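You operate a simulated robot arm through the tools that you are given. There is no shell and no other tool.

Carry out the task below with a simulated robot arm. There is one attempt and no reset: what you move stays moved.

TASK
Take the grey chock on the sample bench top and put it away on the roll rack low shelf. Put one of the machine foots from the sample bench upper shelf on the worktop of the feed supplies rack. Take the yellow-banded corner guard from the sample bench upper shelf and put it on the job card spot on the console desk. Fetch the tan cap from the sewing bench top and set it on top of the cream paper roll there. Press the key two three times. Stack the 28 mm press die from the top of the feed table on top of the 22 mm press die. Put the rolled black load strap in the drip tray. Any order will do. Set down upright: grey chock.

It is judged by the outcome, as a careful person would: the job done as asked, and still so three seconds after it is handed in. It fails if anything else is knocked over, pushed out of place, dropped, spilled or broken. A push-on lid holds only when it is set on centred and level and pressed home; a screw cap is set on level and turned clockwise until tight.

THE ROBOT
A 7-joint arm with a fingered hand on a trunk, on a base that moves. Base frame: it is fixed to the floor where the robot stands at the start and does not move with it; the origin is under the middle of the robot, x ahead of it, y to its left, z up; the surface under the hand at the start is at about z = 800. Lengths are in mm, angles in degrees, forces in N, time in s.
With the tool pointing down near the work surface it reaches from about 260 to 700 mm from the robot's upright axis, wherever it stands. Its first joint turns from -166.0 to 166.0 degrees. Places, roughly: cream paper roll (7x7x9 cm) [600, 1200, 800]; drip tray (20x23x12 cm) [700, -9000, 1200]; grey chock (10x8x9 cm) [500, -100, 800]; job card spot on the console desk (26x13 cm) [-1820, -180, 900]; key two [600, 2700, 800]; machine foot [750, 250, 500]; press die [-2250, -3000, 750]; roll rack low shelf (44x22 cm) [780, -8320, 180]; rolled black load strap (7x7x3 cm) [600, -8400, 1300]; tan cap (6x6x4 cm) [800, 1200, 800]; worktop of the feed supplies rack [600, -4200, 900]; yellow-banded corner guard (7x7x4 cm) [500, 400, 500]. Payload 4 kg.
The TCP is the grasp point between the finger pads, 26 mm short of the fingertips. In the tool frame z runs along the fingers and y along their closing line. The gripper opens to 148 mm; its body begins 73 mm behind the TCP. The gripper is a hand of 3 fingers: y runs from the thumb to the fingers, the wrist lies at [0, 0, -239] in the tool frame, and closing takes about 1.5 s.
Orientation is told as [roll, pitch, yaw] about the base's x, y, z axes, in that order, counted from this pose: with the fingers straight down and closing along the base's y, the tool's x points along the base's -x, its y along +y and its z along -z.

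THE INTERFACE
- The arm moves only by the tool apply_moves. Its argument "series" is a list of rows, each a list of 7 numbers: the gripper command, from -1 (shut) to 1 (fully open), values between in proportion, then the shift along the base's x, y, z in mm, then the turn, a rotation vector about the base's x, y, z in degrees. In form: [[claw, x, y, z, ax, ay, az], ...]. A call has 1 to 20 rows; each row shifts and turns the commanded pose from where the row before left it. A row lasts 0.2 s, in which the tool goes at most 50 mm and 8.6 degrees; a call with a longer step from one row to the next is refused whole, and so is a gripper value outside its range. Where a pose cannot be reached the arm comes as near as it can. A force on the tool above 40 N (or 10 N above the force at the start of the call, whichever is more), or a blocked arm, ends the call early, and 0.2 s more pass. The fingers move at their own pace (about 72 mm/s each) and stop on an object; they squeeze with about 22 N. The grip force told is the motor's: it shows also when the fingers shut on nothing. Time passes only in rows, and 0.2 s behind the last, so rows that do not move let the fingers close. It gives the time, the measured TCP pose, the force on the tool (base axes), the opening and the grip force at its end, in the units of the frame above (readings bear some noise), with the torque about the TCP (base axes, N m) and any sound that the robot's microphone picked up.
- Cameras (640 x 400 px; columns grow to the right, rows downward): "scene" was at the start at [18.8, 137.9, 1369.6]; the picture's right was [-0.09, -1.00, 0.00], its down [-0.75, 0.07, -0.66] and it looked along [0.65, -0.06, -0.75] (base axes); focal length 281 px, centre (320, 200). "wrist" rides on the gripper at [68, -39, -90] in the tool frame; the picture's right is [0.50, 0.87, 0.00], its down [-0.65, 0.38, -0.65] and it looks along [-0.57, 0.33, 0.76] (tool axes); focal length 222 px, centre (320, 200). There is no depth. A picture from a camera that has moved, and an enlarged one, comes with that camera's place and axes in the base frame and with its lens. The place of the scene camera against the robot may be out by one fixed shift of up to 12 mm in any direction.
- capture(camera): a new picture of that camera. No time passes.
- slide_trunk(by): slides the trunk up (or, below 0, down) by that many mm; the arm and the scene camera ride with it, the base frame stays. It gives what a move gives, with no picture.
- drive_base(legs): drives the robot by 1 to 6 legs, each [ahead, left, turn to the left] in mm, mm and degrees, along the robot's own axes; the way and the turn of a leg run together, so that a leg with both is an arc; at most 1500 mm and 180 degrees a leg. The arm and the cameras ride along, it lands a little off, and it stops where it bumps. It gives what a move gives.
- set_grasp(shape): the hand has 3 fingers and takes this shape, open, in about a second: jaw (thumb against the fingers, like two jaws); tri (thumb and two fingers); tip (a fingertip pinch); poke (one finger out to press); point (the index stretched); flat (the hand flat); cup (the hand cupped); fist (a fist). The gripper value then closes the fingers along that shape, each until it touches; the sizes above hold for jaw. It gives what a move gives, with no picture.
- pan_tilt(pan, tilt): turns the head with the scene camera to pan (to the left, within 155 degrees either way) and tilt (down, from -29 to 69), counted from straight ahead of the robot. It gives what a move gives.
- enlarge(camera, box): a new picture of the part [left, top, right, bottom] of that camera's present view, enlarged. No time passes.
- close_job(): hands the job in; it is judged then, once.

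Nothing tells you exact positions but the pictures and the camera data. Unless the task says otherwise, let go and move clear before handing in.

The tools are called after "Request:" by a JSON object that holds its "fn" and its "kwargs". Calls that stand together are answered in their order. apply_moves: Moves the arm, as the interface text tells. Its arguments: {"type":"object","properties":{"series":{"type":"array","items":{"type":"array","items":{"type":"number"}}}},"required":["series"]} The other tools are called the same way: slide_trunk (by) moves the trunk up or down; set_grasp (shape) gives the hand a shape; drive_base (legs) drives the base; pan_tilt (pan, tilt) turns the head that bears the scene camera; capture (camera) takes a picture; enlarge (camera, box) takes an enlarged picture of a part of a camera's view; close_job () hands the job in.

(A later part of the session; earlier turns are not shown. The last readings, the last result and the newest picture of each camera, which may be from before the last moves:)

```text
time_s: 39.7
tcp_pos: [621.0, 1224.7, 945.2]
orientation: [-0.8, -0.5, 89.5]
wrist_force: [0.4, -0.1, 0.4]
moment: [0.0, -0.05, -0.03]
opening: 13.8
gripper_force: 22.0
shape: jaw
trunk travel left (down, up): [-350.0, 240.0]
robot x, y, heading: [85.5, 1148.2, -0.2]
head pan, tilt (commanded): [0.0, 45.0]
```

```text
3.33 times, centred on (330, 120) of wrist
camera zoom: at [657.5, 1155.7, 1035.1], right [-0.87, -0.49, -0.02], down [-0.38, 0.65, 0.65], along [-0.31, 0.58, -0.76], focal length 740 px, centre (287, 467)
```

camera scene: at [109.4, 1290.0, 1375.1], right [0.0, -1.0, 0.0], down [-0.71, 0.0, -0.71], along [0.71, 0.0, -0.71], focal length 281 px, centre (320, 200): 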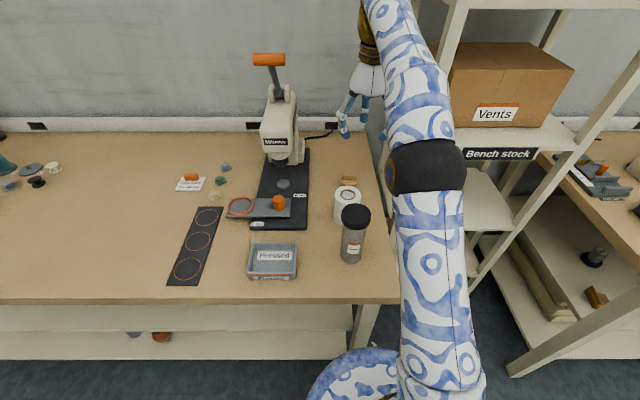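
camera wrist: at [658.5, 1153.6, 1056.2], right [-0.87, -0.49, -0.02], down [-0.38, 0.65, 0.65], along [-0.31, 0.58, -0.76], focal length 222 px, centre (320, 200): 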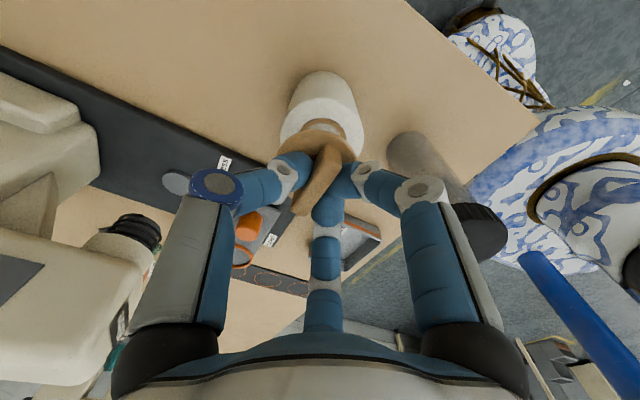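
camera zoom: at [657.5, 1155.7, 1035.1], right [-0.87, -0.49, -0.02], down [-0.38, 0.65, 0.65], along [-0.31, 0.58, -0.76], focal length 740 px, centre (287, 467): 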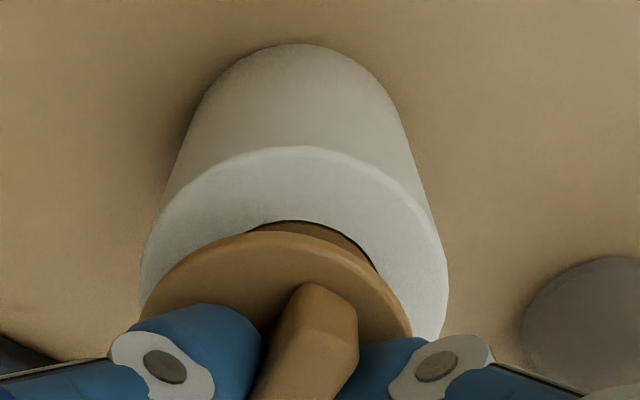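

Both views now say the cap sits about 4 mm too far in +x and about 1 mm in +y. I correct that and lower until the plug just meets the core.

Request:
{"fn": "apply_moves", "kwargs": {"series": [[-1, -4, -0.8, 0, 0, 0, 0], [-1, 0, 0, -5, 0, 0, 0], [-1, 0, 0, 0, 0, 0, 0]]}}

Request:
{"fn": "enlarge", "kwargs": {"camera": "scene", "box": [330, 165, 370, 205]}}

Request:
{"fn": "enlarge", "kwargs": {"camera": "wrist", "box": [270, 60, 390, 180]}}

```text
time_s: 40.5
tcp_pos: [616.2, 1221.7, 941.8]
orientation: [-0.8, -0.5, 89.5]
wrist_force: [-0.4, -0.3, 0.2]
moment: [0.0, -0.02, 0.04]
opening: 14.2
gripper_force: 21.9
shape: jaw
trunk travel left (down, up): [-350.0, 240.0]
robot x, y, heading: [86.0, 1147.1, -0.2]
head pan, tilt (commanded): [0.0, 45.0]
```

```text
10.00 times, centred on (350, 185) of scene
camera zoom: at [109.1, 1290.0, 1375.1], right [0.0, -1.0, 0.0], down [-0.71, 0.0, -0.71], along [0.71, 0.0, -0.71], focal length 2809 px, centre (20, 350)
```

zoom: 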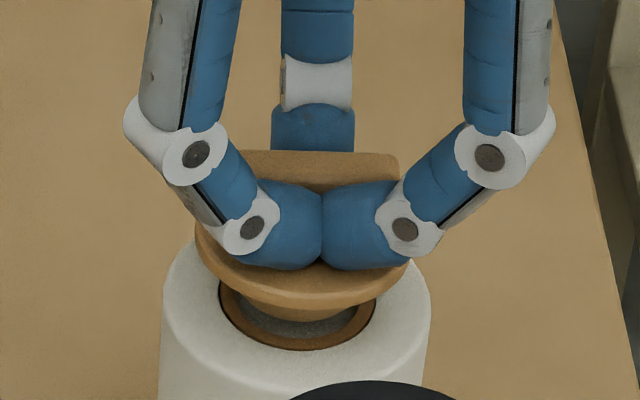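

```text
3.33 times, centred on (330, 120) of wrist
camera zoom: at [653.8, 1154.7, 1030.5], right [-0.87, -0.49, -0.02], down [-0.38, 0.65, 0.65], along [-0.31, 0.58, -0.76], focal length 740 px, centre (287, 467)
```

zoom: 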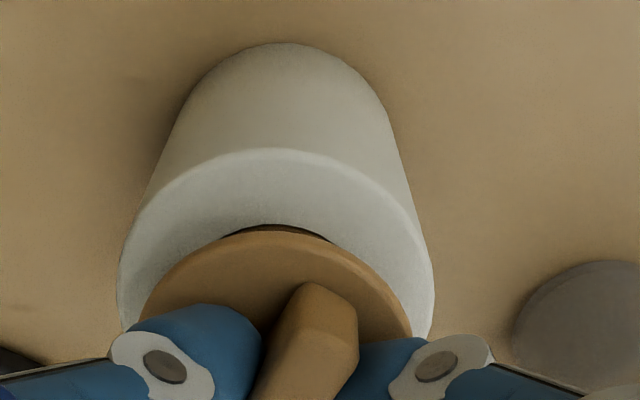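

Centred now in both views (cap and roll share the same centre line). I lower slowly into the core, watching the force.

Request:
{"fn": "apply_moves", "kwargs": {"series": [[-1, 0, -0.5, -3, 0, 0, 0], [-1, 0, 0, -3, 0, 0, 0], [-1, 0, 0, -2, 0, 0, 0], [-1, 0, 0, 0, 0, 0, 0]]}}

Request:
{"fn": "enlarge", "kwargs": {"camera": "scene", "box": [330, 165, 370, 205]}}

```text
time_s: 41.5
tcp_pos: [617.5, 1223.7, 936.1]
orientation: [-1.1, -0.7, 89.6]
wrist_force: [1.9, 1.1, 26.0]
moment: [-0.16, -0.43, 0.0]
opening: 14.8
gripper_force: 21.7
shape: jaw
trunk travel left (down, up): [-350.0, 240.0]
robot x, y, heading: [87.6, 1146.9, -0.1]
head pan, tilt (commanded): [0.0, 45.0]
```

```text
10.00 times, centred on (350, 185) of scene
camera zoom: at [107.3, 1290.0, 1375.5], right [0.0, -1.0, 0.0], down [-0.71, 0.0, -0.71], along [0.71, 0.0, -0.71], focal length 2809 px, centre (20, 350)
```

zoom: 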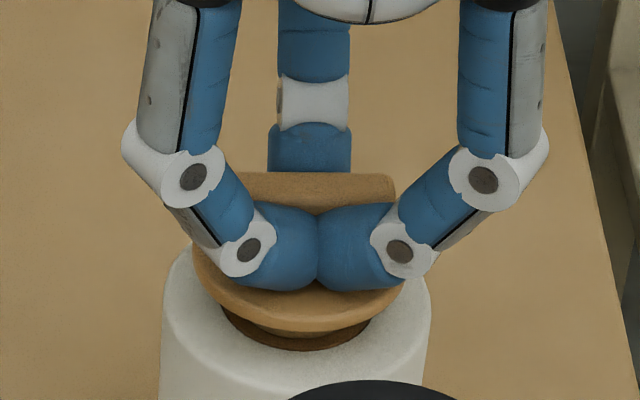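

The plug is touching with 26 N, and the moment says the contact is on the +x (and slightly −y) side of the rim, so it's a little too far +x. I back off, shift and try again.

Request:
{"fn": "apply_moves", "kwargs": {"series": [[-1, 0, 0, 4, 0, 0, 0], [-1, -1.5, 0.5, 0, 0, 0, 0], [-1, 0, 0, -2, 0, 0, 0], [-1, 0, 0, -1.5, 0, 0, 0], [-1, 0, 0, 0, 0, 0, 0]]}}

Request:
{"fn": "enlarge", "kwargs": {"camera": "scene", "box": [330, 165, 370, 205]}}

```text
time_s: 42.7
tcp_pos: [613.3, 1223.9, 934.5]
orientation: [-1.0, -0.5, 89.5]
wrist_force: [0.8, -0.5, 20.4]
moment: [-0.12, -0.34, 0.0]
opening: 14.3
gripper_force: 21.9
shape: jaw
trunk travel left (down, up): [-350.0, 240.0]
robot x, y, heading: [87.8, 1148.2, -0.2]
head pan, tilt (commanded): [0.0, 45.0]
```

```text
10.00 times, centred on (350, 185) of scene
camera zoom: at [107.6, 1289.6, 1375.4], right [0.0, -1.0, 0.0], down [-0.71, 0.0, -0.71], along [0.71, 0.0, -0.71], focal length 2809 px, centre (20, 350)
```

zoom: 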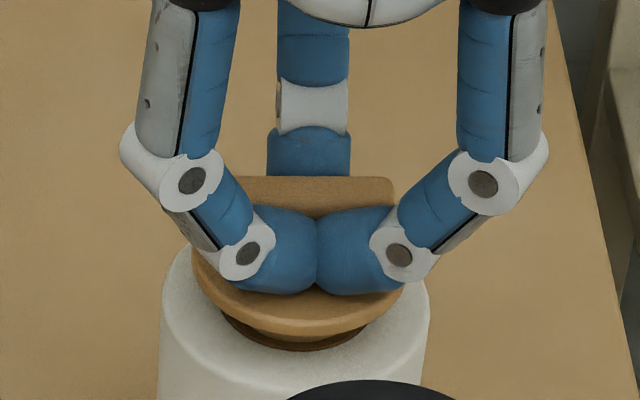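

It went a little deeper with less force. I shift another 1.5 mm toward −x and press again.

Request:
{"fn": "apply_moves", "kwargs": {"series": [[-1, 0, 0, 2.5, 0, 0, 0], [-1, -1.5, 0.3, 0, 0, 0, 0], [-1, 0, 0, -2, 0, 0, 0], [-1, 0, 0, -1.5, 0, 0, 0], [-1, 0, 0, 0, 0, 0, 0]]}}

Request:
{"fn": "enlarge", "kwargs": {"camera": "scene", "box": [330, 165, 370, 205]}}

Request:
{"fn": "enlarge", "kwargs": {"camera": "wrist", "box": [270, 60, 390, 180]}}

```text
time_s: 44.1
tcp_pos: [614.9, 1224.7, 933.8]
orientation: [-1.4, -0.7, 89.5]
wrist_force: [-0.3, -1.0, 17.3]
moment: [-0.12, -0.28, 0.0]
opening: 14.9
gripper_force: 21.6
shape: jaw
trunk travel left (down, up): [-350.0, 240.0]
robot x, y, heading: [84.0, 1146.5, 0.1]
head pan, tilt (commanded): [0.0, 45.0]
stopped in row 5: the force on the tool passed its limit at 41 N (the readings are from after the stop); the commanded pose is now the measured one
```

```text
10.00 times, centred on (350, 185) of scene
camera zoom: at [107.6, 1289.6, 1374.9], right [0.0, -1.0, 0.0], down [-0.71, 0.0, -0.71], along [0.71, 0.0, -0.71], focal length 2809 px, centre (20, 350)
```

zoom: 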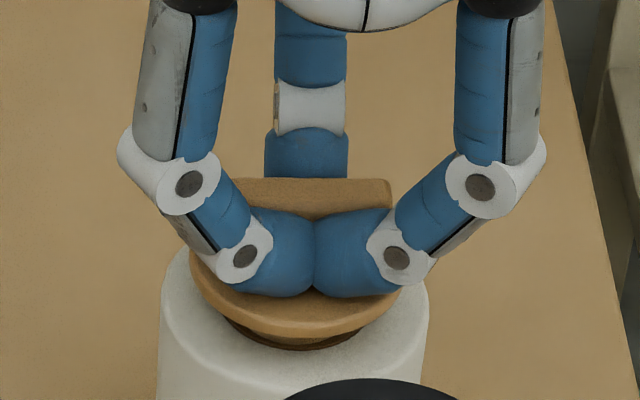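

```text
3.33 times, centred on (330, 120) of wrist
camera zoom: at [650.0, 1155.8, 1024.8], right [-0.87, -0.49, -0.03], down [-0.39, 0.65, 0.65], along [-0.3, 0.58, -0.76], focal length 740 px, centre (287, 467)
```

zoom: 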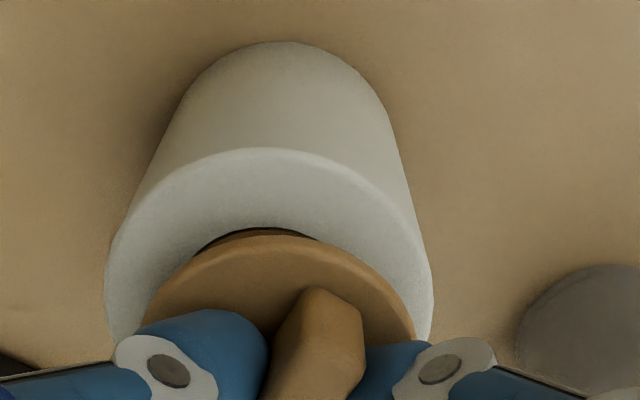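

The force rises without the plug going deeper, and the core looks nearly flush, so the cap most likely just stands on the roll's top. I back off, level the tool, re-centre, touch down lightly and look again.

Request:
{"fn": "apply_moves", "kwargs": {"series": [[-1, 0, 0, 4, 0, 0, 0], [-1, 2, 0, 0, 0.9, 0.5, 0.4], [-1, 0, 0, 0, 0, 0, 0], [-1, 0, 0, 0, 0, 0, 0]]}}

Request:
{"fn": "enlarge", "kwargs": {"camera": "scene", "box": [330, 165, 370, 205]}}

Request:
{"fn": "enlarge", "kwargs": {"camera": "wrist", "box": [270, 60, 390, 180]}}

```text
time_s: 45.1
tcp_pos: [617.3, 1225.7, 935.4]
orientation: [-0.7, -1.5, 89.9]
wrist_force: [-0.3, 0.9, -1.0]
moment: [0.02, -0.01, -0.04]
opening: 13.7
gripper_force: 22.3
shape: jaw
trunk travel left (down, up): [-350.0, 240.0]
robot x, y, heading: [85.1, 1147.5, -0.2]
head pan, tilt (commanded): [0.0, 45.0]
```

```text
10.00 times, centred on (350, 185) of scene
camera zoom: at [109.2, 1290.0, 1375.1], right [0.0, -1.0, 0.0], down [-0.71, 0.0, -0.71], along [0.71, 0.0, -0.71], focal length 2809 px, centre (20, 350)
```

zoom: 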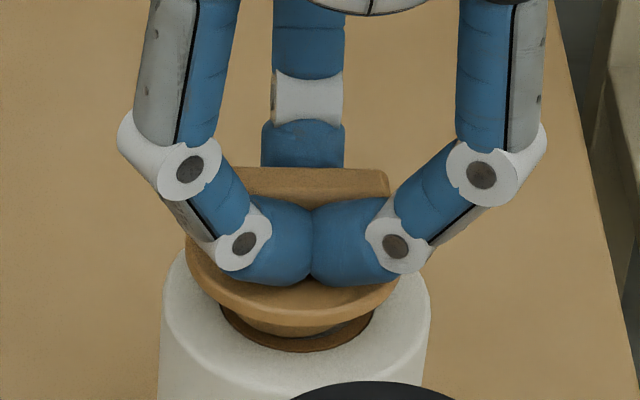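

```text
3.33 times, centred on (330, 120) of wrist
camera zoom: at [653.5, 1155.5, 1025.4], right [-0.87, -0.5, -0.02], down [-0.38, 0.64, 0.67], along [-0.32, 0.59, -0.75], focal length 740 px, centre (287, 467)
```

zoom: 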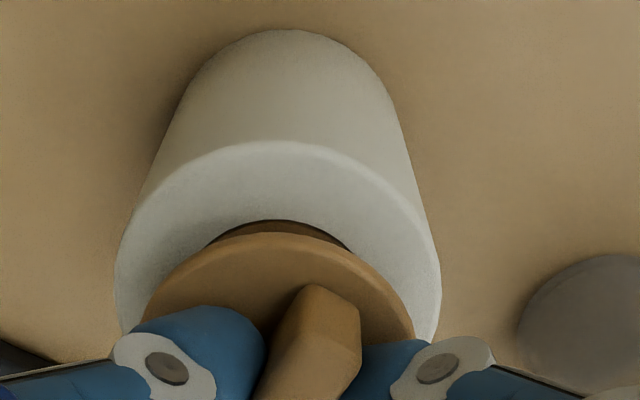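

Now I understand the tilt readings; I level the tool properly, and shift y by about −2 and x by +1 for centring, then touch down lightly.

Request:
{"fn": "apply_moves", "kwargs": {"series": [[-1, 0, 0, 2, -1.5, 0.7, 0], [-1, 1.2, -2.2, 0, 0, 0, 0], [-1, 0, 0, 0, 0, 0, 0], [-1, 0, 0, 0, 0, 0, 0]]}}

Request:
{"fn": "enlarge", "kwargs": {"camera": "scene", "box": [330, 165, 370, 205]}}

Request:
{"fn": "enlarge", "kwargs": {"camera": "wrist", "box": [270, 60, 390, 180]}}

```text
time_s: 46.1
tcp_pos: [616.1, 1221.8, 939.3]
orientation: [0.1, 0.0, 89.9]
wrist_force: [0.4, 1.2, 0.0]
moment: [0.02, -0.01, 0.01]
opening: 13.9
gripper_force: 21.9
shape: jaw
trunk travel left (down, up): [-350.0, 240.0]
robot x, y, heading: [87.5, 1143.8, -0.1]
head pan, tilt (commanded): [0.0, 45.0]
```

```text
10.00 times, centred on (350, 185) of scene
camera zoom: at [109.2, 1290.0, 1375.1], right [0.0, -1.0, 0.0], down [-0.71, 0.0, -0.71], along [0.71, 0.0, -0.71], focal length 2809 px, centre (20, 350)
```

zoom: 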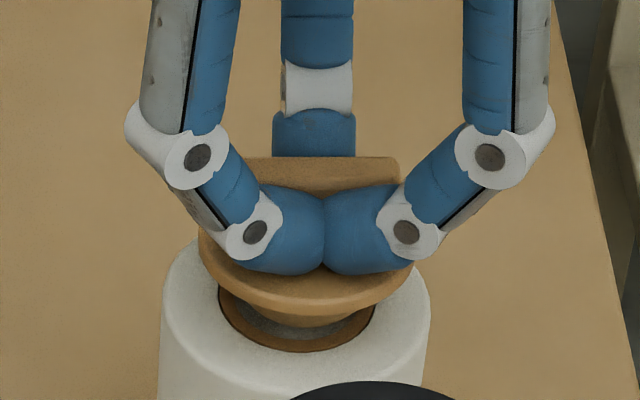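

```text
3.33 times, centred on (330, 120) of wrist
camera zoom: at [656.0, 1155.4, 1029.1], right [-0.87, -0.5, 0.0], down [-0.38, 0.66, 0.65], along [-0.33, 0.57, -0.76], focal length 740 px, centre (287, 467)
```

zoom: 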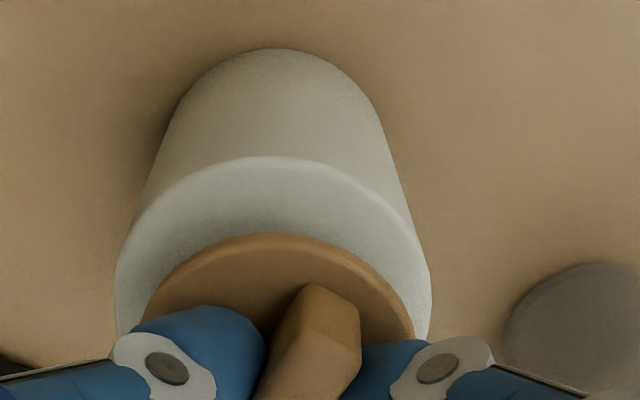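

Level and nearly centred (about 1.3 mm to add in x). I adjust and lower to light contact.

Request:
{"fn": "apply_moves", "kwargs": {"series": [[-1, 1.3, 0, 0, 0, 0, 0], [-1, 0, 0, -2, 0, 0, 0], [-1, 0, 0, -1.5, 0, 0, 0], [-1, 0, 0, 0, 0, 0, 0]]}}

Request:
{"fn": "enlarge", "kwargs": {"camera": "scene", "box": [330, 165, 370, 205]}}

```text
time_s: 47.1
tcp_pos: [618.3, 1223.1, 935.6]
orientation: [0.1, 0.0, 89.9]
wrist_force: [0.3, -0.1, 2.4]
moment: [0.0, -0.05, 0.0]
opening: 13.9
gripper_force: 21.8
shape: jaw
trunk travel left (down, up): [-350.0, 240.0]
robot x, y, heading: [87.5, 1144.7, -0.2]
head pan, tilt (commanded): [0.0, 45.0]
```

```text
10.00 times, centred on (350, 185) of scene
camera zoom: at [109.1, 1289.9, 1375.2], right [0.0, -1.0, 0.0], down [-0.71, 0.0, -0.71], along [0.71, 0.0, -0.71], focal length 2809 px, centre (20, 350)
```

zoom: 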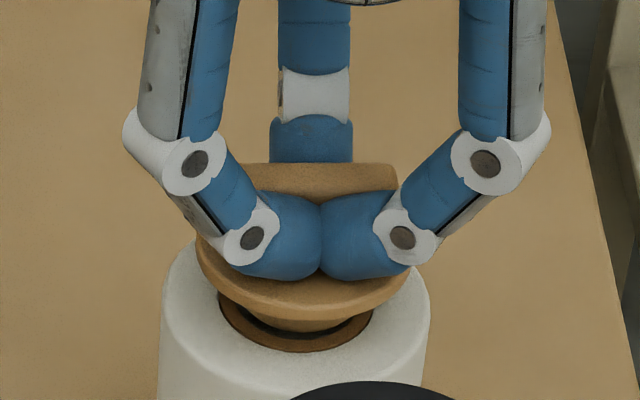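

Light contact (2.4 N) with the plug sitting evenly in the ring. I press a bit further.

Request:
{"fn": "apply_moves", "kwargs": {"series": [[-1, 0, 0, -1.5, 0, 0, 0], [-1, 0, 0, -1.5, 0, 0, 0], [-1, 0, 0, 0, 0, 0, 0]]}}

Request:
{"fn": "enlarge", "kwargs": {"camera": "scene", "box": [330, 165, 370, 205]}}

```text
time_s: 47.9
tcp_pos: [617.8, 1221.1, 933.8]
orientation: [-0.1, 0.0, 89.9]
wrist_force: [1.0, 0.1, 28.6]
moment: [-0.07, -0.46, 0.01]
opening: 14.9
gripper_force: 22.1
shape: jaw
trunk travel left (down, up): [-350.0, 240.0]
robot x, y, heading: [87.6, 1145.2, -0.2]
head pan, tilt (commanded): [0.0, 45.0]
```

```text
10.00 times, centred on (350, 185) of scene
camera zoom: at [107.2, 1289.9, 1375.5], right [0.0, -1.0, 0.0], down [-0.71, 0.0, -0.71], along [0.71, 0.0, -0.71], focal length 2809 px, centre (20, 350)
```

zoom: 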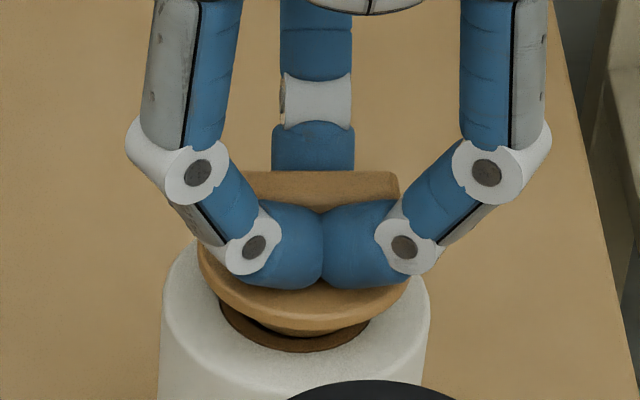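

The plug is in the ring and pressing is solid, so I ease the load and open the fingers a little to see how the cap sits.

Request:
{"fn": "apply_moves", "kwargs": {"series": [[-1, 0, 0, 1.5, 0, 0, 0], [-1, 0, 0, 0.5, 0, 0, 0], [-0.6, 0, 0, 0, 0, 0, 0], [-0.4, 0, 0, 0, 0, 0, 0], [-0.2, 0, 0, 0, 0, 0, 0], [-0.2, 0, 0, 0, 0, 0, 0]]}}

Request:
{"fn": "enlarge", "kwargs": {"camera": "scene", "box": [330, 165, 370, 205]}}

Request:
{"fn": "enlarge", "kwargs": {"camera": "wrist", "box": [260, 80, 380, 200]}}

```text
time_s: 49.3
tcp_pos: [618.9, 1223.2, 933.5]
orientation: [0.1, 0.0, 89.9]
wrist_force: [0.4, 0.5, 0.7]
moment: [0.0, 0.0, 0.0]
opening: 58.9
gripper_force: 0.1
shape: jaw
trunk travel left (down, up): [-350.0, 240.0]
robot x, y, heading: [90.2, 1141.7, 0.0]
head pan, tilt (commanded): [0.0, 45.0]
```

```text
10.00 times, centred on (350, 185) of scene
camera zoom: at [109.2, 1290.0, 1375.1], right [0.0, -1.0, 0.0], down [-0.71, 0.0, -0.71], along [0.71, 0.0, -0.71], focal length 2809 px, centre (20, 350)
```

zoom: 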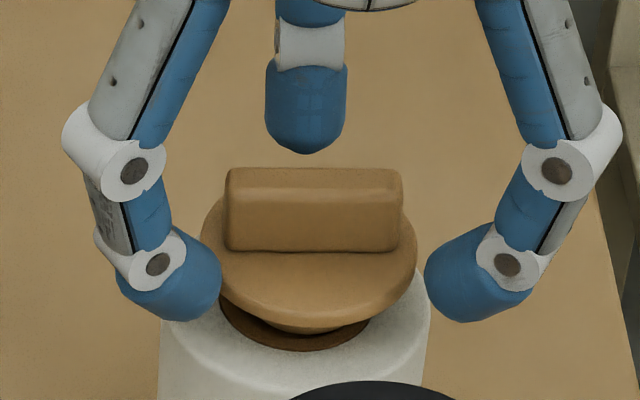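

```text
3.33 times, centred on (320, 140) of wrist
camera zoom: at [657.9, 1155.2, 1023.8], right [-0.87, -0.5, 0.0], down [-0.38, 0.66, 0.65], along [-0.33, 0.57, -0.76], focal length 740 px, centre (320, 400)
```

zoom: 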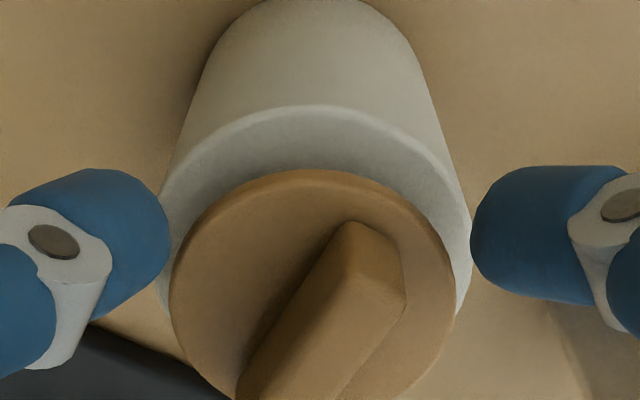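

The cap is standing level on the roll and nearly centred. I lift the hand clear and zoom closer to see whether the plug is in the core.

Request:
{"fn": "apply_moves", "kwargs": {"series": [[-0.2, 0, 0, 20, 0, 0, 0], [-0.2, 0, 0, 30, 0, 0, 0], [-0.2, 0, 0, 20, 0, 0, 0], [-0.2, 0, 0, 0, 0, 0, 0]]}}

Request:
{"fn": "enlarge", "kwargs": {"camera": "scene", "box": [335, 175, 365, 205]}}

Request:
{"fn": "enlarge", "kwargs": {"camera": "wrist", "box": [270, 60, 370, 160]}}

```text
time_s: 50.3
tcp_pos: [620.7, 1222.8, 1005.2]
orientation: [0.1, 0.0, 89.9]
wrist_force: [0.3, 0.2, 0.6]
moment: [0.0, 0.02, -0.01]
opening: 59.0
gripper_force: 0.0
shape: jaw
trunk travel left (down, up): [-350.0, 240.0]
robot x, y, heading: [85.7, 1143.5, -0.1]
head pan, tilt (commanded): [0.0, 45.0]
```

```text
13.33 times, centred on (350, 190) of scene
camera zoom: at [109.2, 1290.0, 1375.1], right [0.0, -1.0, 0.0], down [-0.71, 0.0, -0.71], along [0.71, 0.0, -0.71], focal length 3746 px, centre (-80, 333)
```

zoom: 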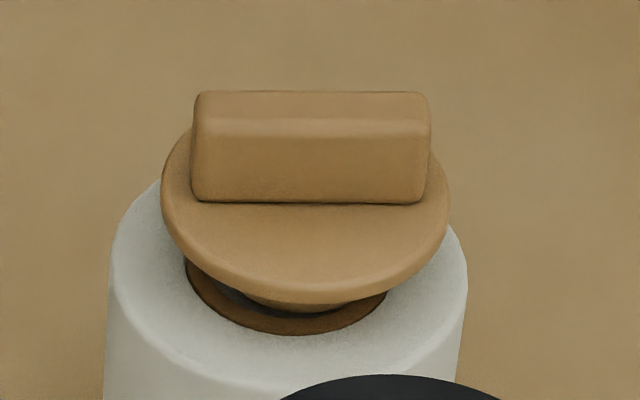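

```text
4.00 times, centred on (320, 110) of wrist
camera zoom: at [659.3, 1155.1, 1095.2], right [-0.87, -0.5, 0.0], down [-0.38, 0.66, 0.65], along [-0.33, 0.57, -0.76], focal length 888 px, centre (320, 560)
```

zoom: 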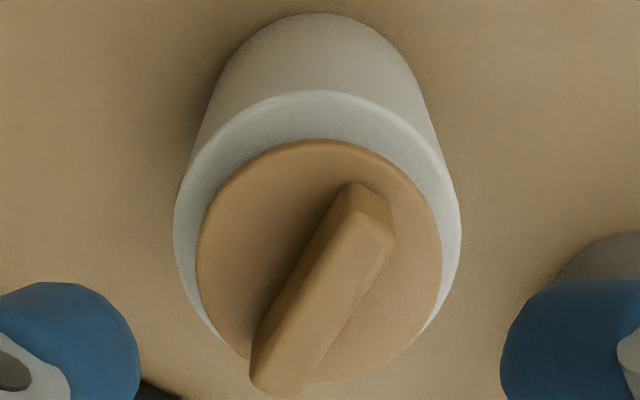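

The cap sits slightly off to −y/+x with the plug's edge on the ring, just as the moments said. I re-grip it, lift a few millimetres and shift about (−1.3, +3).

Request:
{"fn": "apply_moves", "kwargs": {"series": [[-0.2, 0, 0, -20, 0, 0, 0], [-0.2, 0, 0, -30, 0, 0, 0], [-0.2, 0, 0, -19, 0, 0, 0], [-1, 0, 0, 0, 0, 0, 0], [-1, 0, 0, 0, 0, 0, 0], [-1, 0, 0, 0, 0, 0, 0], [-1, 0, 0, 0, 0, 0, 0], [-1, 0, 0, 0, 0, 0, 0], [-1, 0, 0, 0, 0, 0, 0], [-1, 0, 0, 4, 0, 0, 0], [-1, -1.3, 3, 0, 0, 0, 0], [-1, 0, 0, 0, 0, 0, 0]]}}

Request:
{"fn": "enlarge", "kwargs": {"camera": "scene", "box": [335, 175, 365, 205]}}

Request:
{"fn": "enlarge", "kwargs": {"camera": "wrist", "box": [270, 80, 370, 180]}}

```text
time_s: 52.9
tcp_pos: [615.8, 1225.2, 939.2]
orientation: [0.0, 0.0, 89.8]
wrist_force: [0.9, -0.4, -0.2]
moment: [0.03, 0.01, 0.0]
opening: 13.6
gripper_force: 22.2
shape: jaw
trunk travel left (down, up): [-350.0, 240.0]
robot x, y, heading: [86.3, 1142.9, -0.1]
head pan, tilt (commanded): [0.0, 45.0]
```

```text
13.33 times, centred on (350, 190) of scene
camera zoom: at [109.2, 1290.0, 1375.1], right [0.0, -1.0, 0.0], down [-0.71, 0.0, -0.71], along [0.71, 0.0, -0.71], focal length 3746 px, centre (-80, 333)
```

zoom: 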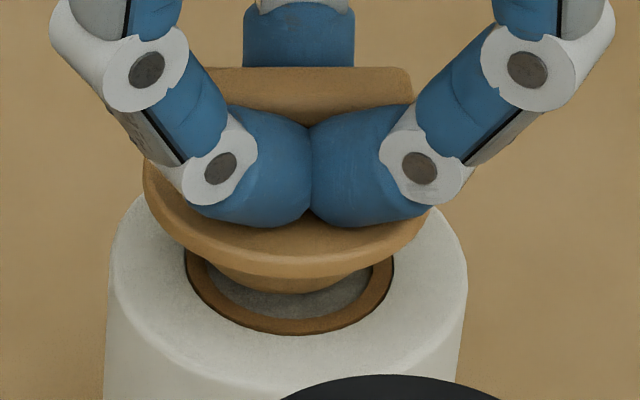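

```text
4.00 times, centred on (320, 130) of wrist
camera zoom: at [655.7, 1157.8, 1029.9], right [-0.87, -0.5, 0.0], down [-0.38, 0.66, 0.65], along [-0.33, 0.57, -0.76], focal length 888 px, centre (320, 480)
```

zoom: 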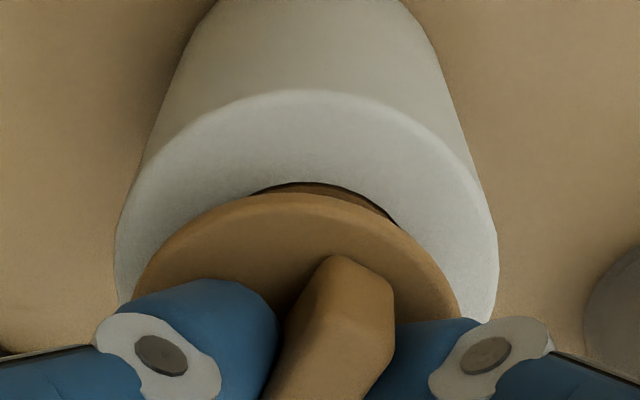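

The plug now hovers right over the core hole, about (+1, +0.8) mm off. I correct and lower slowly.

Request:
{"fn": "apply_moves", "kwargs": {"series": [[-1, -1, -0.8, 0, 0, 0, 0], [-1, 0, 0, -2, 0, 0, 0], [-1, 0, 0, -1.5, 0, 0, 0], [-1, 0, 0, -1, 0, 0, 0], [-1, 0, 0, 0, 0, 0, 0]]}}

Request:
{"fn": "enlarge", "kwargs": {"camera": "scene", "box": [335, 175, 365, 205]}}

```text
time_s: 54.1
tcp_pos: [616.4, 1223.9, 934.4]
orientation: [-0.1, -0.1, 89.9]
wrist_force: [0.3, 0.0, 10.0]
moment: [-0.04, -0.21, 0.0]
opening: 14.0
gripper_force: 22.0
shape: jaw
trunk travel left (down, up): [-350.0, 240.0]
robot x, y, heading: [84.8, 1141.9, -0.1]
head pan, tilt (commanded): [0.0, 45.0]
```

```text
13.33 times, centred on (350, 190) of scene
camera zoom: at [108.5, 1289.9, 1375.3], right [0.0, -1.0, 0.0], down [-0.71, 0.0, -0.71], along [0.71, 0.0, -0.71], focal length 3746 px, centre (-80, 333)
```

zoom: 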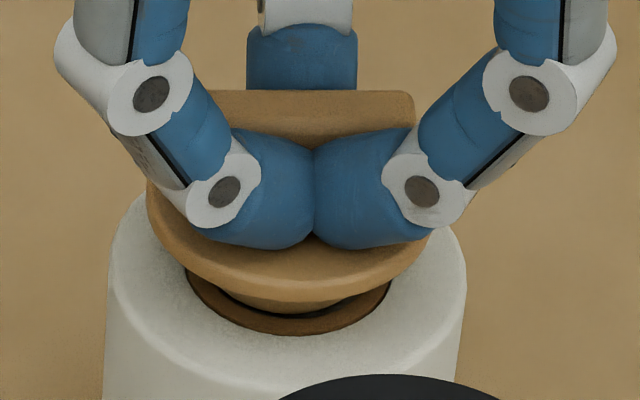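

Contact is again on the +x side, and a gap shows at the near side; I slide 1 mm at a time toward −x under light load.

Request:
{"fn": "apply_moves", "kwargs": {"series": [[-1, -1, 0, 0, 0, 0, 0], [-1, 0, 0, 0, 0, 0, 0]]}}

Request:
{"fn": "apply_moves", "kwargs": {"series": [[-1, -1, 0, 0, 0, 0, 0], [-1, 0, 0, 0, 0, 0, 0]]}}

Request:
{"fn": "enlarge", "kwargs": {"camera": "scene", "box": [335, 175, 365, 205]}}

```text
time_s: 54.7
tcp_pos: [615.8, 1224.6, 934.8]
orientation: [-0.1, 0.0, 89.9]
wrist_force: [3.1, 0.4, 15.6]
moment: [-0.01, -0.39, -0.02]
opening: 13.9
gripper_force: 21.9
shape: jaw
trunk travel left (down, up): [-350.0, 240.0]
robot x, y, heading: [91.4, 1144.8, -0.4]
head pan, tilt (commanded): [0.0, 45.0]
```

```text
time_s: 55.3
tcp_pos: [612.8, 1224.4, 935.0]
orientation: [0.0, -0.1, 89.9]
wrist_force: [4.6, -0.9, 19.0]
moment: [0.0, -0.45, -0.07]
opening: 14.3
gripper_force: 21.9
shape: jaw
trunk travel left (down, up): [-350.0, 240.0]
robot x, y, heading: [85.7, 1146.5, 0.0]
head pan, tilt (commanded): [0.0, 45.0]
```

```text
13.33 times, centred on (350, 190) of scene
camera zoom: at [108.3, 1289.7, 1375.3], right [0.0, -1.0, 0.0], down [-0.71, 0.0, -0.71], along [0.71, 0.0, -0.71], focal length 3746 px, centre (-80, 333)
```

zoom: 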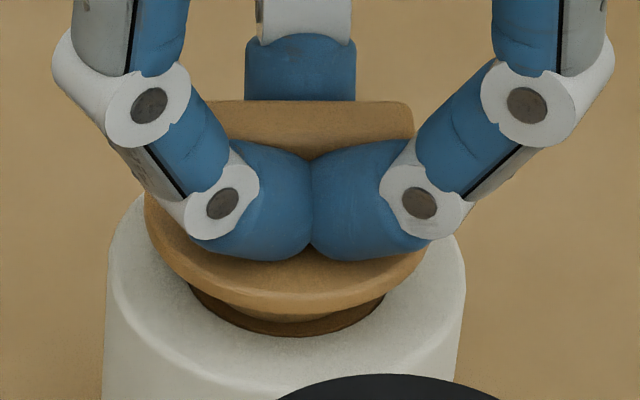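

The gap has closed and the load is moving toward the centre. I ease off, release and look at how it sits now.

Request:
{"fn": "apply_moves", "kwargs": {"series": [[-1, 0, 0, 1.2, 0, 0, 0], [-0.6, 0, 0, 0, 0, 0, 0], [-0.4, 0, 0, 0, 0, 0, 0], [-0.2, 0, 0, 0, 0, 0, 0], [-0.2, 0, 0, 0, 0, 0, 0], [-0.2, 0, 0, 20, 0, 0, 0], [-0.2, 0, 0, 30, 0, 0, 0], [-0.2, 0, 0, 20, 0, 0, 0], [-0.2, 0, 0, 0, 0, 0, 0]]}}

Request:
{"fn": "enlarge", "kwargs": {"camera": "scene", "box": [335, 175, 365, 205]}}

Request:
{"fn": "enlarge", "kwargs": {"camera": "wrist", "box": [270, 60, 370, 160]}}

```text
time_s: 57.3
tcp_pos: [613.9, 1224.7, 1005.7]
orientation: [0.0, -0.1, 89.8]
wrist_force: [-0.5, 0.1, 0.2]
moment: [0.0, -0.03, 0.0]
opening: 58.8
gripper_force: 0.1
shape: jaw
trunk travel left (down, up): [-350.0, 240.0]
robot x, y, heading: [86.6, 1144.3, -0.4]
head pan, tilt (commanded): [0.0, 45.0]
```

```text
13.33 times, centred on (350, 190) of scene
camera zoom: at [109.2, 1290.0, 1375.1], right [0.0, -1.0, 0.0], down [-0.71, 0.0, -0.71], along [0.71, 0.0, -0.71], focal length 3746 px, centre (-80, 333)
```

zoom: 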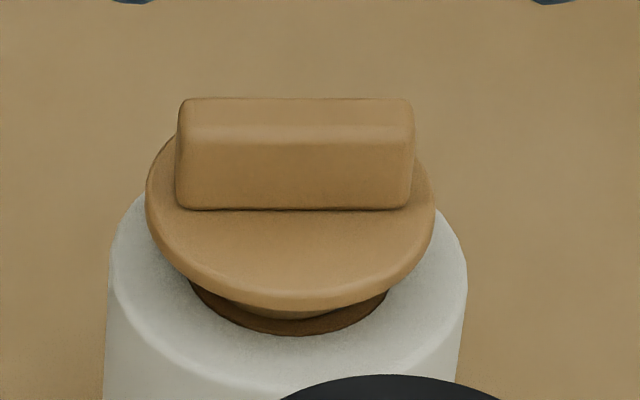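

```text
4.00 times, centred on (320, 110) of wrist
camera zoom: at [654.5, 1157.7, 1095.5], right [-0.87, -0.5, 0.0], down [-0.38, 0.66, 0.65], along [-0.33, 0.57, -0.76], focal length 888 px, centre (320, 560)
```

zoom: 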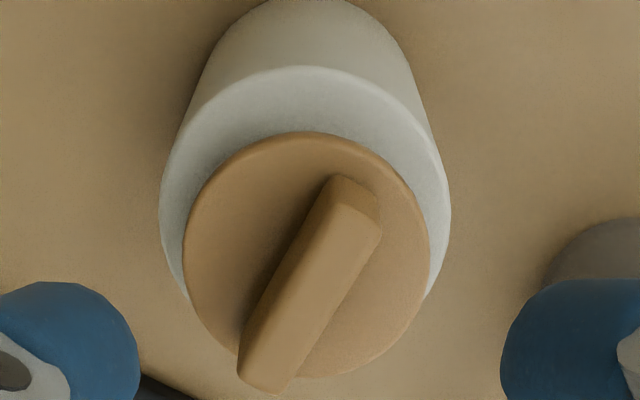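

The cap now stands level, within about 1.5 mm of the roll's centre, with the plug on the core. I close the fingers above it and press lightly on the fin's middle to make sure it is home.

Request:
{"fn": "apply_moves", "kwargs": {"series": [[-1, 5, 0.5, 0, 0, 0, 0], [-1, 0, 0, 0, 0, 0, 0], [-1, 0, 0, 0, 0, 0, 0], [-1, 0, 0, 0, 0, 0, 0], [-1, 0, 0, -20, 0, 0, 0], [-1, 0, 0, -20, 0, 0, 0], [-1, 0, 0, 0, 0, 0, 0]]}}

Request:
{"fn": "enlarge", "kwargs": {"camera": "scene", "box": [330, 165, 370, 205]}}

Request:
{"fn": "enlarge", "kwargs": {"camera": "wrist", "box": [260, 80, 380, 200]}}

```text
time_s: 58.9
tcp_pos: [619.9, 1227.3, 966.1]
orientation: [0.1, 0.0, 89.9]
wrist_force: [-0.9, 0.0, 0.1]
moment: [0.01, 0.0, 0.0]
opening: 0.1
gripper_force: 21.9
shape: jaw
trunk travel left (down, up): [-350.0, 240.0]
robot x, y, heading: [85.9, 1141.8, -0.0]
head pan, tilt (commanded): [0.0, 45.0]
```

```text
10.00 times, centred on (350, 185) of scene
camera zoom: at [109.3, 1290.0, 1375.1], right [0.0, -1.0, 0.0], down [-0.71, 0.0, -0.71], along [0.71, 0.0, -0.71], focal length 2809 px, centre (20, 350)
```

zoom: 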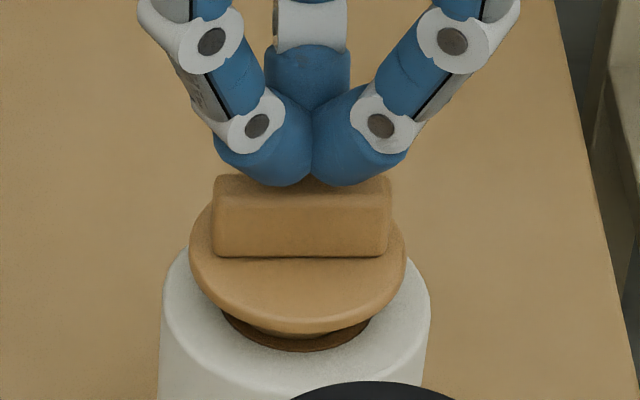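

```text
3.33 times, centred on (320, 140) of wrist
camera zoom: at [658.5, 1159.4, 1055.9], right [-0.87, -0.5, 0.0], down [-0.38, 0.66, 0.65], along [-0.33, 0.57, -0.76], focal length 740 px, centre (320, 400)
```

zoom: 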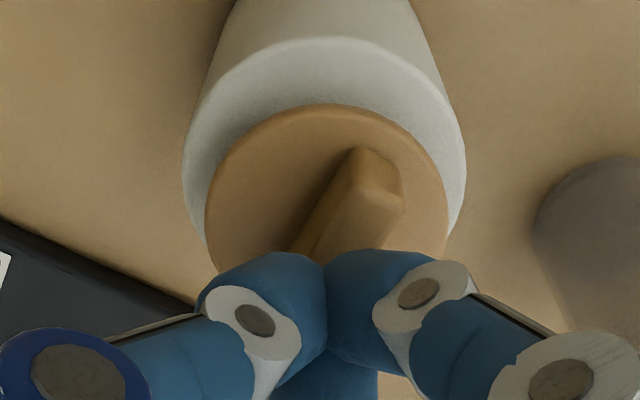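

The fingertips are over the fin's middle. I press gently.

Request:
{"fn": "apply_moves", "kwargs": {"series": [[-1, 0, -1, -4, 0, 0, 0], [-1, 0, 0, -3, 0, 0, 0], [-1, 0, 0, -2, 0, 0, 0], [-1, 0, 0, 0, 0, 0, 0]]}}

```text
time_s: 59.9
tcp_pos: [619.8, 1223.1, 957.8]
orientation: [0.0, 0.0, 90.0]
wrist_force: [-0.8, 0.2, 7.6]
moment: [-0.01, 0.03, 0.03]
opening: 0.0
gripper_force: 22.4
shape: jaw
trunk travel left (down, up): [-350.0, 240.0]
robot x, y, heading: [83.8, 1147.9, 0.1]
head pan, tilt (commanded): [0.0, 45.0]
```

Request:
{"fn": "apply_moves", "kwargs": {"series": [[-1, 0, 0, -1, 0, 0, 0], [-1, 0, 0, -1, 0, 0, 0], [-1, 0, 0, 0, 0, 0, 0]]}}

Request:
{"fn": "enlarge", "kwargs": {"camera": "scene", "box": [330, 165, 370, 205]}}

```text
time_s: 60.7
tcp_pos: [616.9, 1224.5, 957.2]
orientation: [-0.2, 0.0, 89.8]
wrist_force: [-0.8, -0.4, 32.1]
moment: [0.02, 0.12, 0.01]
opening: 0.0
gripper_force: 21.9
shape: jaw
trunk travel left (down, up): [-350.0, 240.0]
robot x, y, heading: [87.9, 1146.6, -0.1]
head pan, tilt (commanded): [0.0, 45.0]
```

```text
10.00 times, centred on (350, 185) of scene
camera zoom: at [106.6, 1289.6, 1375.6], right [0.0, -1.0, 0.0], down [-0.71, 0.0, -0.71], along [0.71, 0.0, -0.71], focal length 2809 px, centre (20, 350)
```

zoom: 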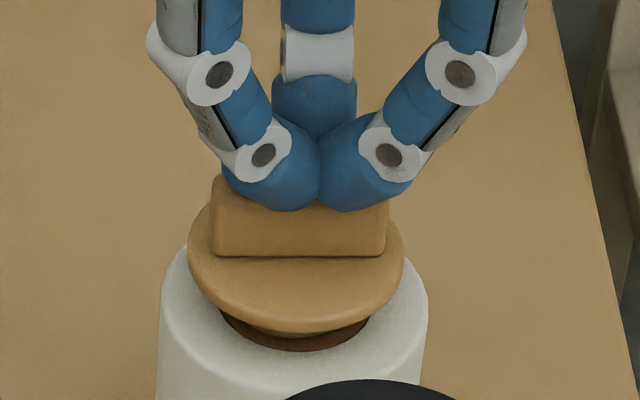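

Pressing with 32 N did not move it: the cap is firmly seated, level and centred. I lift away and drive to the far end of the sewing bench for key two.

Request:
{"fn": "apply_moves", "kwargs": {"series": [[-1, 0, 0, 30, 0, 0, 0], [-1, 0, 0, 45, 0, 0, 0], [-1, 0, 0, 45, 0, 0, 0], [-1, -20, 0, 40, 0, 0, 0], [-1, -45, 0, 0, 0, 0, 0], [-1, -45, 0, 0, 0, 0, 0], [-1, -45, 0, 0, 0, 0, 0], [-1, 0, 0, 0, 0, 0, 0]]}}

Request:
{"fn": "drive_base", "kwargs": {"legs": [[-80, 0, 0], [0, 1400, 0]]}}

Request:
{"fn": "capture", "kwargs": {"camera": "scene"}}

Request:
{"fn": "pan_tilt", "kwargs": {"pan": -40, "tilt": 35}}

Request:
{"fn": "capture", "kwargs": {"camera": "scene"}}

```text
time_s: 62.5
tcp_pos: [464.2, 1224.9, 1118.4]
orientation: [0.2, 0.0, 89.9]
wrist_force: [-0.9, 0.5, 0.2]
moment: [-0.01, 0.0, -0.03]
opening: 0.0
gripper_force: 21.9
shape: jaw
trunk travel left (down, up): [-350.0, 240.0]
robot x, y, heading: [85.6, 1144.8, -0.1]
head pan, tilt (commanded): [0.0, 45.0]
```

```text
time_s: 70.1
tcp_pos: [374.5, 2638.7, 1118.1]
orientation: [0.1, 0.0, 90.9]
wrist_force: [0.9, -0.1, 0.4]
moment: [-0.01, 0.02, 0.01]
opening: 0.3
gripper_force: 22.5
shape: jaw
trunk travel left (down, up): [-350.0, 240.0]
robot x, y, heading: [0.2, 2552.3, 0.7]
head pan, tilt (commanded): [0.0, 45.0]
```

```text
taken
camera scene: at [18.0, 2699.0, 1375.2], right [0.01, -1.0, 0.0], down [-0.71, -0.01, -0.71], along [0.71, 0.01, -0.71], focal length 281 px, centre (320, 200)
```

scene: 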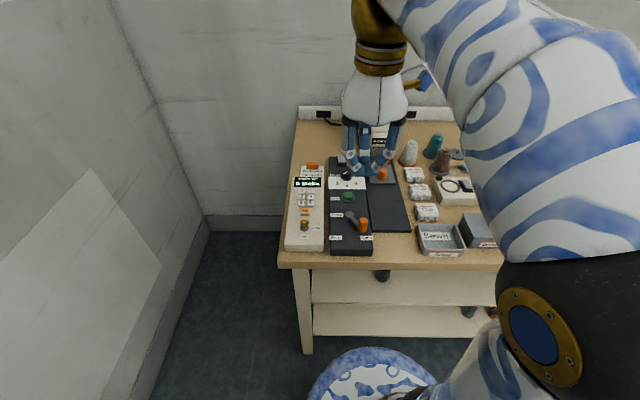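

```text
time_s: 71.2
tcp_pos: [373.5, 2639.1, 1118.1]
orientation: [0.1, 0.0, 91.0]
wrist_force: [0.1, -0.2, -0.3]
moment: [-0.03, -0.03, 0.0]
opening: 0.0
gripper_force: 21.7
shape: jaw
trunk travel left (down, up): [-350.0, 240.0]
robot x, y, heading: [-3.4, 2555.4, 0.7]
head pan, tilt (commanded): [-40.0, 35.0]
```

```text
taken
camera scene: at [5.0, 2642.3, 1390.0], right [-0.63, -0.78, 0.0], down [-0.45, 0.36, -0.82], along [0.64, -0.52, -0.57], focal length 281 px, centre (320, 200)
```

scene: 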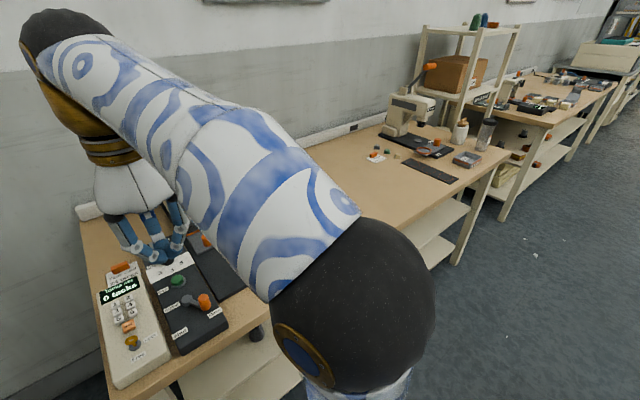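

At the bench's far end there is a cream keypad box at its left edge and a black controller beside it. I zoom in on the labels.

Request:
{"fn": "pan_tilt", "kwargs": {"pan": 10, "tilt": 50}}

Request:
{"fn": "capture", "kwargs": {"camera": "scene"}}

Request:
{"fn": "enlarge", "kwargs": {"camera": "scene", "box": [300, 140, 440, 260]}}

```text
time_s: 72.4
tcp_pos: [374.6, 2639.1, 1118.2]
orientation: [0.1, 0.0, 90.9]
wrist_force: [0.9, -0.6, 0.3]
moment: [-0.01, 0.0, 0.0]
opening: 0.0
gripper_force: 22.0
shape: jaw
trunk travel left (down, up): [-350.0, 240.0]
robot x, y, heading: [-2.6, 2555.0, 0.7]
head pan, tilt (commanded): [10.0, 50.0]
```

```text
taken
camera scene: at [12.4, 2712.3, 1368.3], right [0.19, -0.98, 0.0], down [-0.75, -0.14, -0.64], along [0.63, 0.12, -0.77], focal length 281 px, centre (320, 200)
```

scene: 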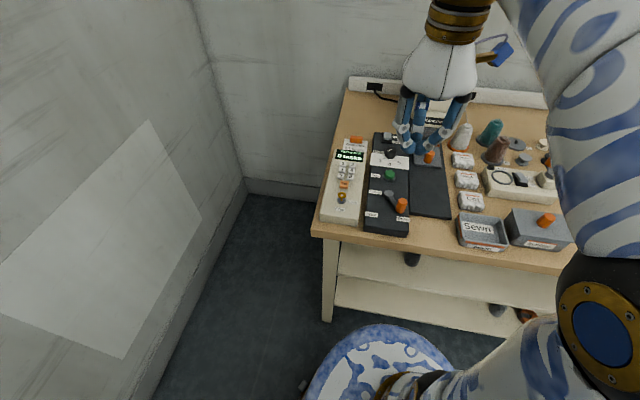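

```text
3.33 times, centred on (370, 200) of scene
camera zoom: at [12.4, 2712.3, 1368.3], right [0.19, -0.98, 0.0], down [-0.75, -0.14, -0.64], along [0.63, 0.12, -0.77], focal length 936 px, centre (153, 200)
```

zoom: 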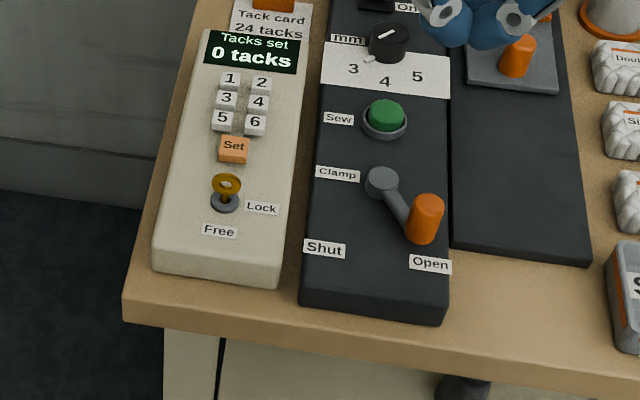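

Key "2" is the upper right key of the 2×3 keypad, at about [565, 2732]; the display reads "0 tacks". I set the hand to "poke" and check where the pressing finger's tip lies.

Request:
{"fn": "set_grasp", "kwargs": {"shape": "poke"}}

Request:
{"fn": "capture", "kwargs": {"camera": "wrist"}}

Request:
{"fn": "enlarge", "kwargs": {"camera": "scene", "box": [340, 20, 520, 200]}}

```text
time_s: 73.3
tcp_pos: [373.8, 2639.5, 1117.5]
orientation: [0.2, 0.0, 90.8]
wrist_force: [0.1, -0.9, 0.5]
moment: [0.0, 0.0, -0.01]
opening: 0.1
gripper_force: 0.1
shape: poke
trunk travel left (down, up): [-350.0, 240.0]
robot x, y, heading: [0.2, 2557.0, 1.0]
head pan, tilt (commanded): [10.0, 50.0]
```

```text
taken
camera wrist: at [414.2, 2573.2, 1208.2], right [-0.86, -0.51, 0.0], down [-0.39, 0.65, 0.65], along [-0.34, 0.56, -0.76], focal length 222 px, centre (320, 200)
```

wrist: 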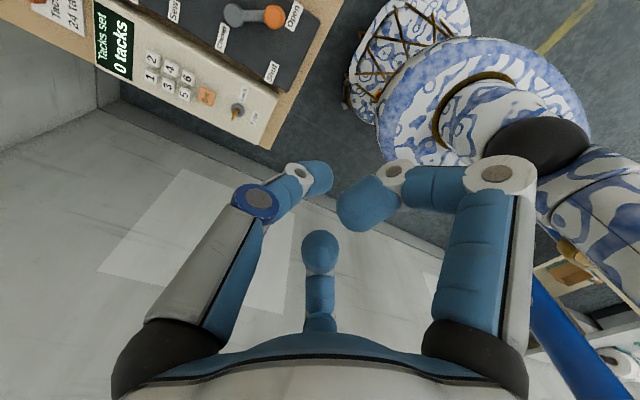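

```text
2.22 times, centred on (430, 110) of scene
camera zoom: at [12.3, 2712.4, 1368.2], right [0.19, -0.98, 0.0], down [-0.75, -0.14, -0.64], along [0.63, 0.12, -0.77], focal length 624 px, centre (76, 400)
```

zoom: 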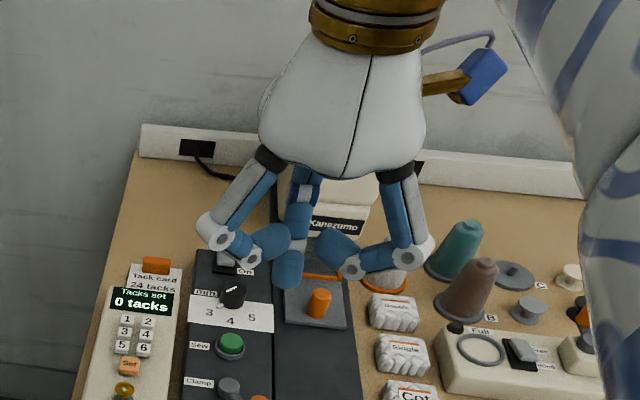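

The thumb is the pressing finger, its tip close to the TCP axis about 26 mm beyond. I move over the keypad at a safe height.

Request:
{"fn": "apply_moves", "kwargs": {"series": [[-1, 30, 15, -15, 0, 0, 0], [-1, 30, 15, -20, 0, 0, 0], [-1, 30, 15, -25, 0, 0, 0], [-1, 30, 15, -25, 0, 0, 0], [-1, 30, 15, -25, 0, 0, 0], [-1, 30, 15, -25, 0, 0, 0], [-1, 6, 3, 0, 0, 0, 0], [-1, 0, 0, 0, 0, 0, 0]]}}

Request:
{"fn": "capture", "kwargs": {"camera": "wrist"}}

Request:
{"fn": "enlarge", "kwargs": {"camera": "scene", "box": [310, 120, 430, 220]}}

```text
time_s: 75.1
tcp_pos: [560.3, 2733.0, 982.7]
orientation: [0.1, 0.0, 91.0]
wrist_force: [-1.0, -0.1, -0.2]
moment: [-0.01, -0.01, 0.01]
opening: 0.0
gripper_force: 22.3
shape: jaw
trunk travel left (down, up): [-350.0, 240.0]
robot x, y, heading: [-2.4, 2555.7, 0.7]
head pan, tilt (commanded): [10.0, 50.0]
```

```text
taken
camera wrist: at [600.6, 2666.7, 1073.0], right [-0.86, -0.51, 0.0], down [-0.39, 0.65, 0.65], along [-0.34, 0.56, -0.76], focal length 222 px, centre (320, 200)
```

wrist: 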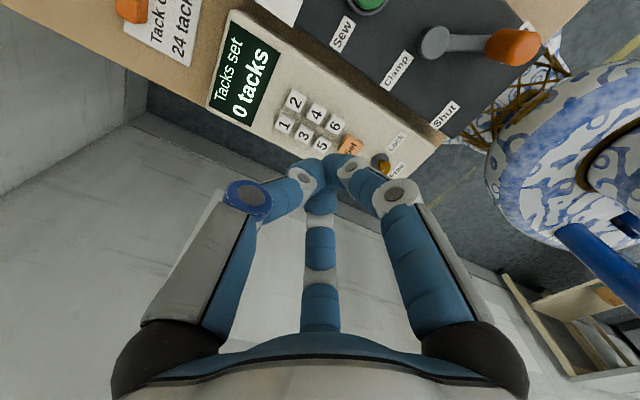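

```text
4.00 times, centred on (370, 170) of scene
camera zoom: at [12.4, 2712.4, 1368.2], right [0.19, -0.98, 0.0], down [-0.75, -0.14, -0.64], along [0.63, 0.12, -0.77], focal length 1124 px, centre (120, 320)
```

zoom: 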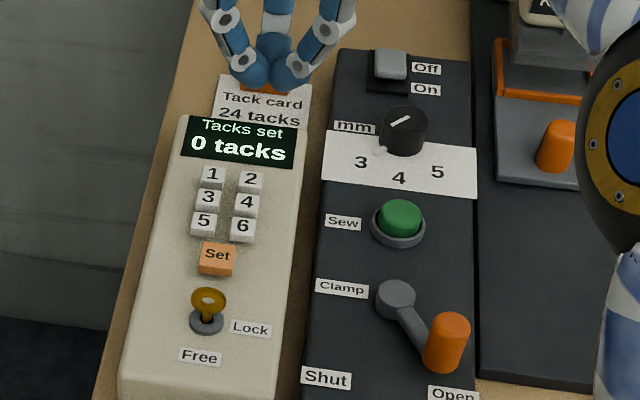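

The closing command reverted the shape to jaw. Two wrist rays intersect well at key 2 = [586, 2739, 842]. I set "poke" again and keep the gripper value open this time.

Request:
{"fn": "set_grasp", "kwargs": {"shape": "poke"}}

Request:
{"fn": "apply_moves", "kwargs": {"series": [[1, 10, 0, 0, 0, 0, 0], [1, 8, 0, 0, 0, 0, 0], [1, 0, 0, 0, 0, 0, 0]]}}

Request:
{"fn": "capture", "kwargs": {"camera": "wrist"}}

Request:
{"fn": "enlarge", "kwargs": {"camera": "scene", "box": [310, 100, 430, 220]}}

```text
time_s: 76.0
tcp_pos: [560.3, 2734.1, 983.3]
orientation: [0.1, 0.1, 90.8]
wrist_force: [-0.5, 0.2, -0.2]
moment: [0.01, 0.04, -0.01]
opening: 0.0
gripper_force: 0.0
shape: poke
trunk travel left (down, up): [-350.0, 240.0]
robot x, y, heading: [-1.9, 2552.8, 1.0]
head pan, tilt (commanded): [10.0, 50.0]
```

```text
time_s: 76.8
tcp_pos: [579.3, 2732.0, 981.8]
orientation: [0.1, -0.1, 90.7]
wrist_force: [-0.4, 0.0, 0.4]
moment: [-0.02, 0.03, 0.02]
opening: 0.2
gripper_force: 0.1
shape: poke
trunk travel left (down, up): [-350.0, 240.0]
robot x, y, heading: [-1.3, 2557.4, 1.0]
head pan, tilt (commanded): [10.0, 50.0]
```

```text
taken
camera wrist: at [618.6, 2666.0, 1073.5], right [-0.86, -0.51, 0.0], down [-0.39, 0.65, 0.65], along [-0.34, 0.56, -0.76], focal length 222 px, centre (320, 200)
```

wrist: 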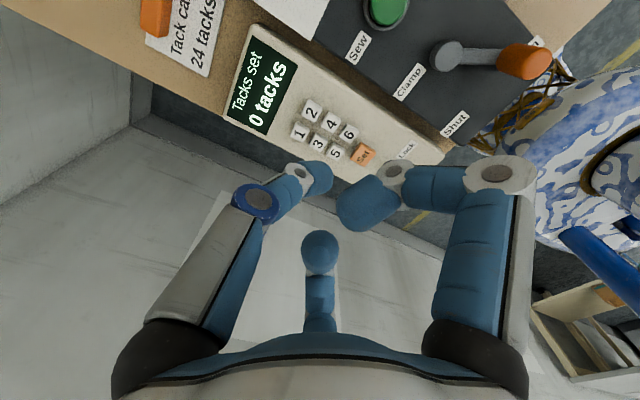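

```text
3.33 times, centred on (370, 160) of scene
camera zoom: at [12.5, 2712.4, 1368.2], right [0.19, -0.98, 0.0], down [-0.75, -0.14, -0.64], along [0.63, 0.12, -0.77], focal length 936 px, centre (153, 333)
```

zoom: 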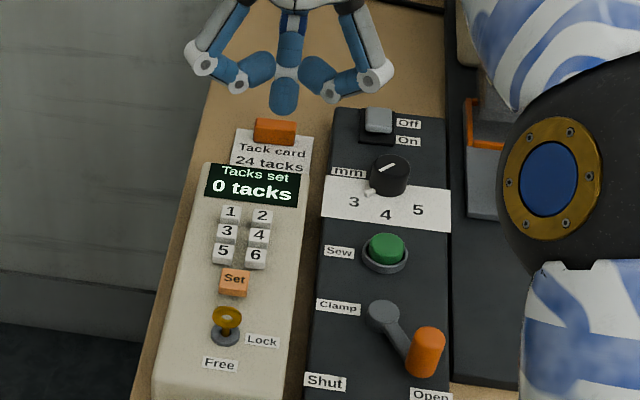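

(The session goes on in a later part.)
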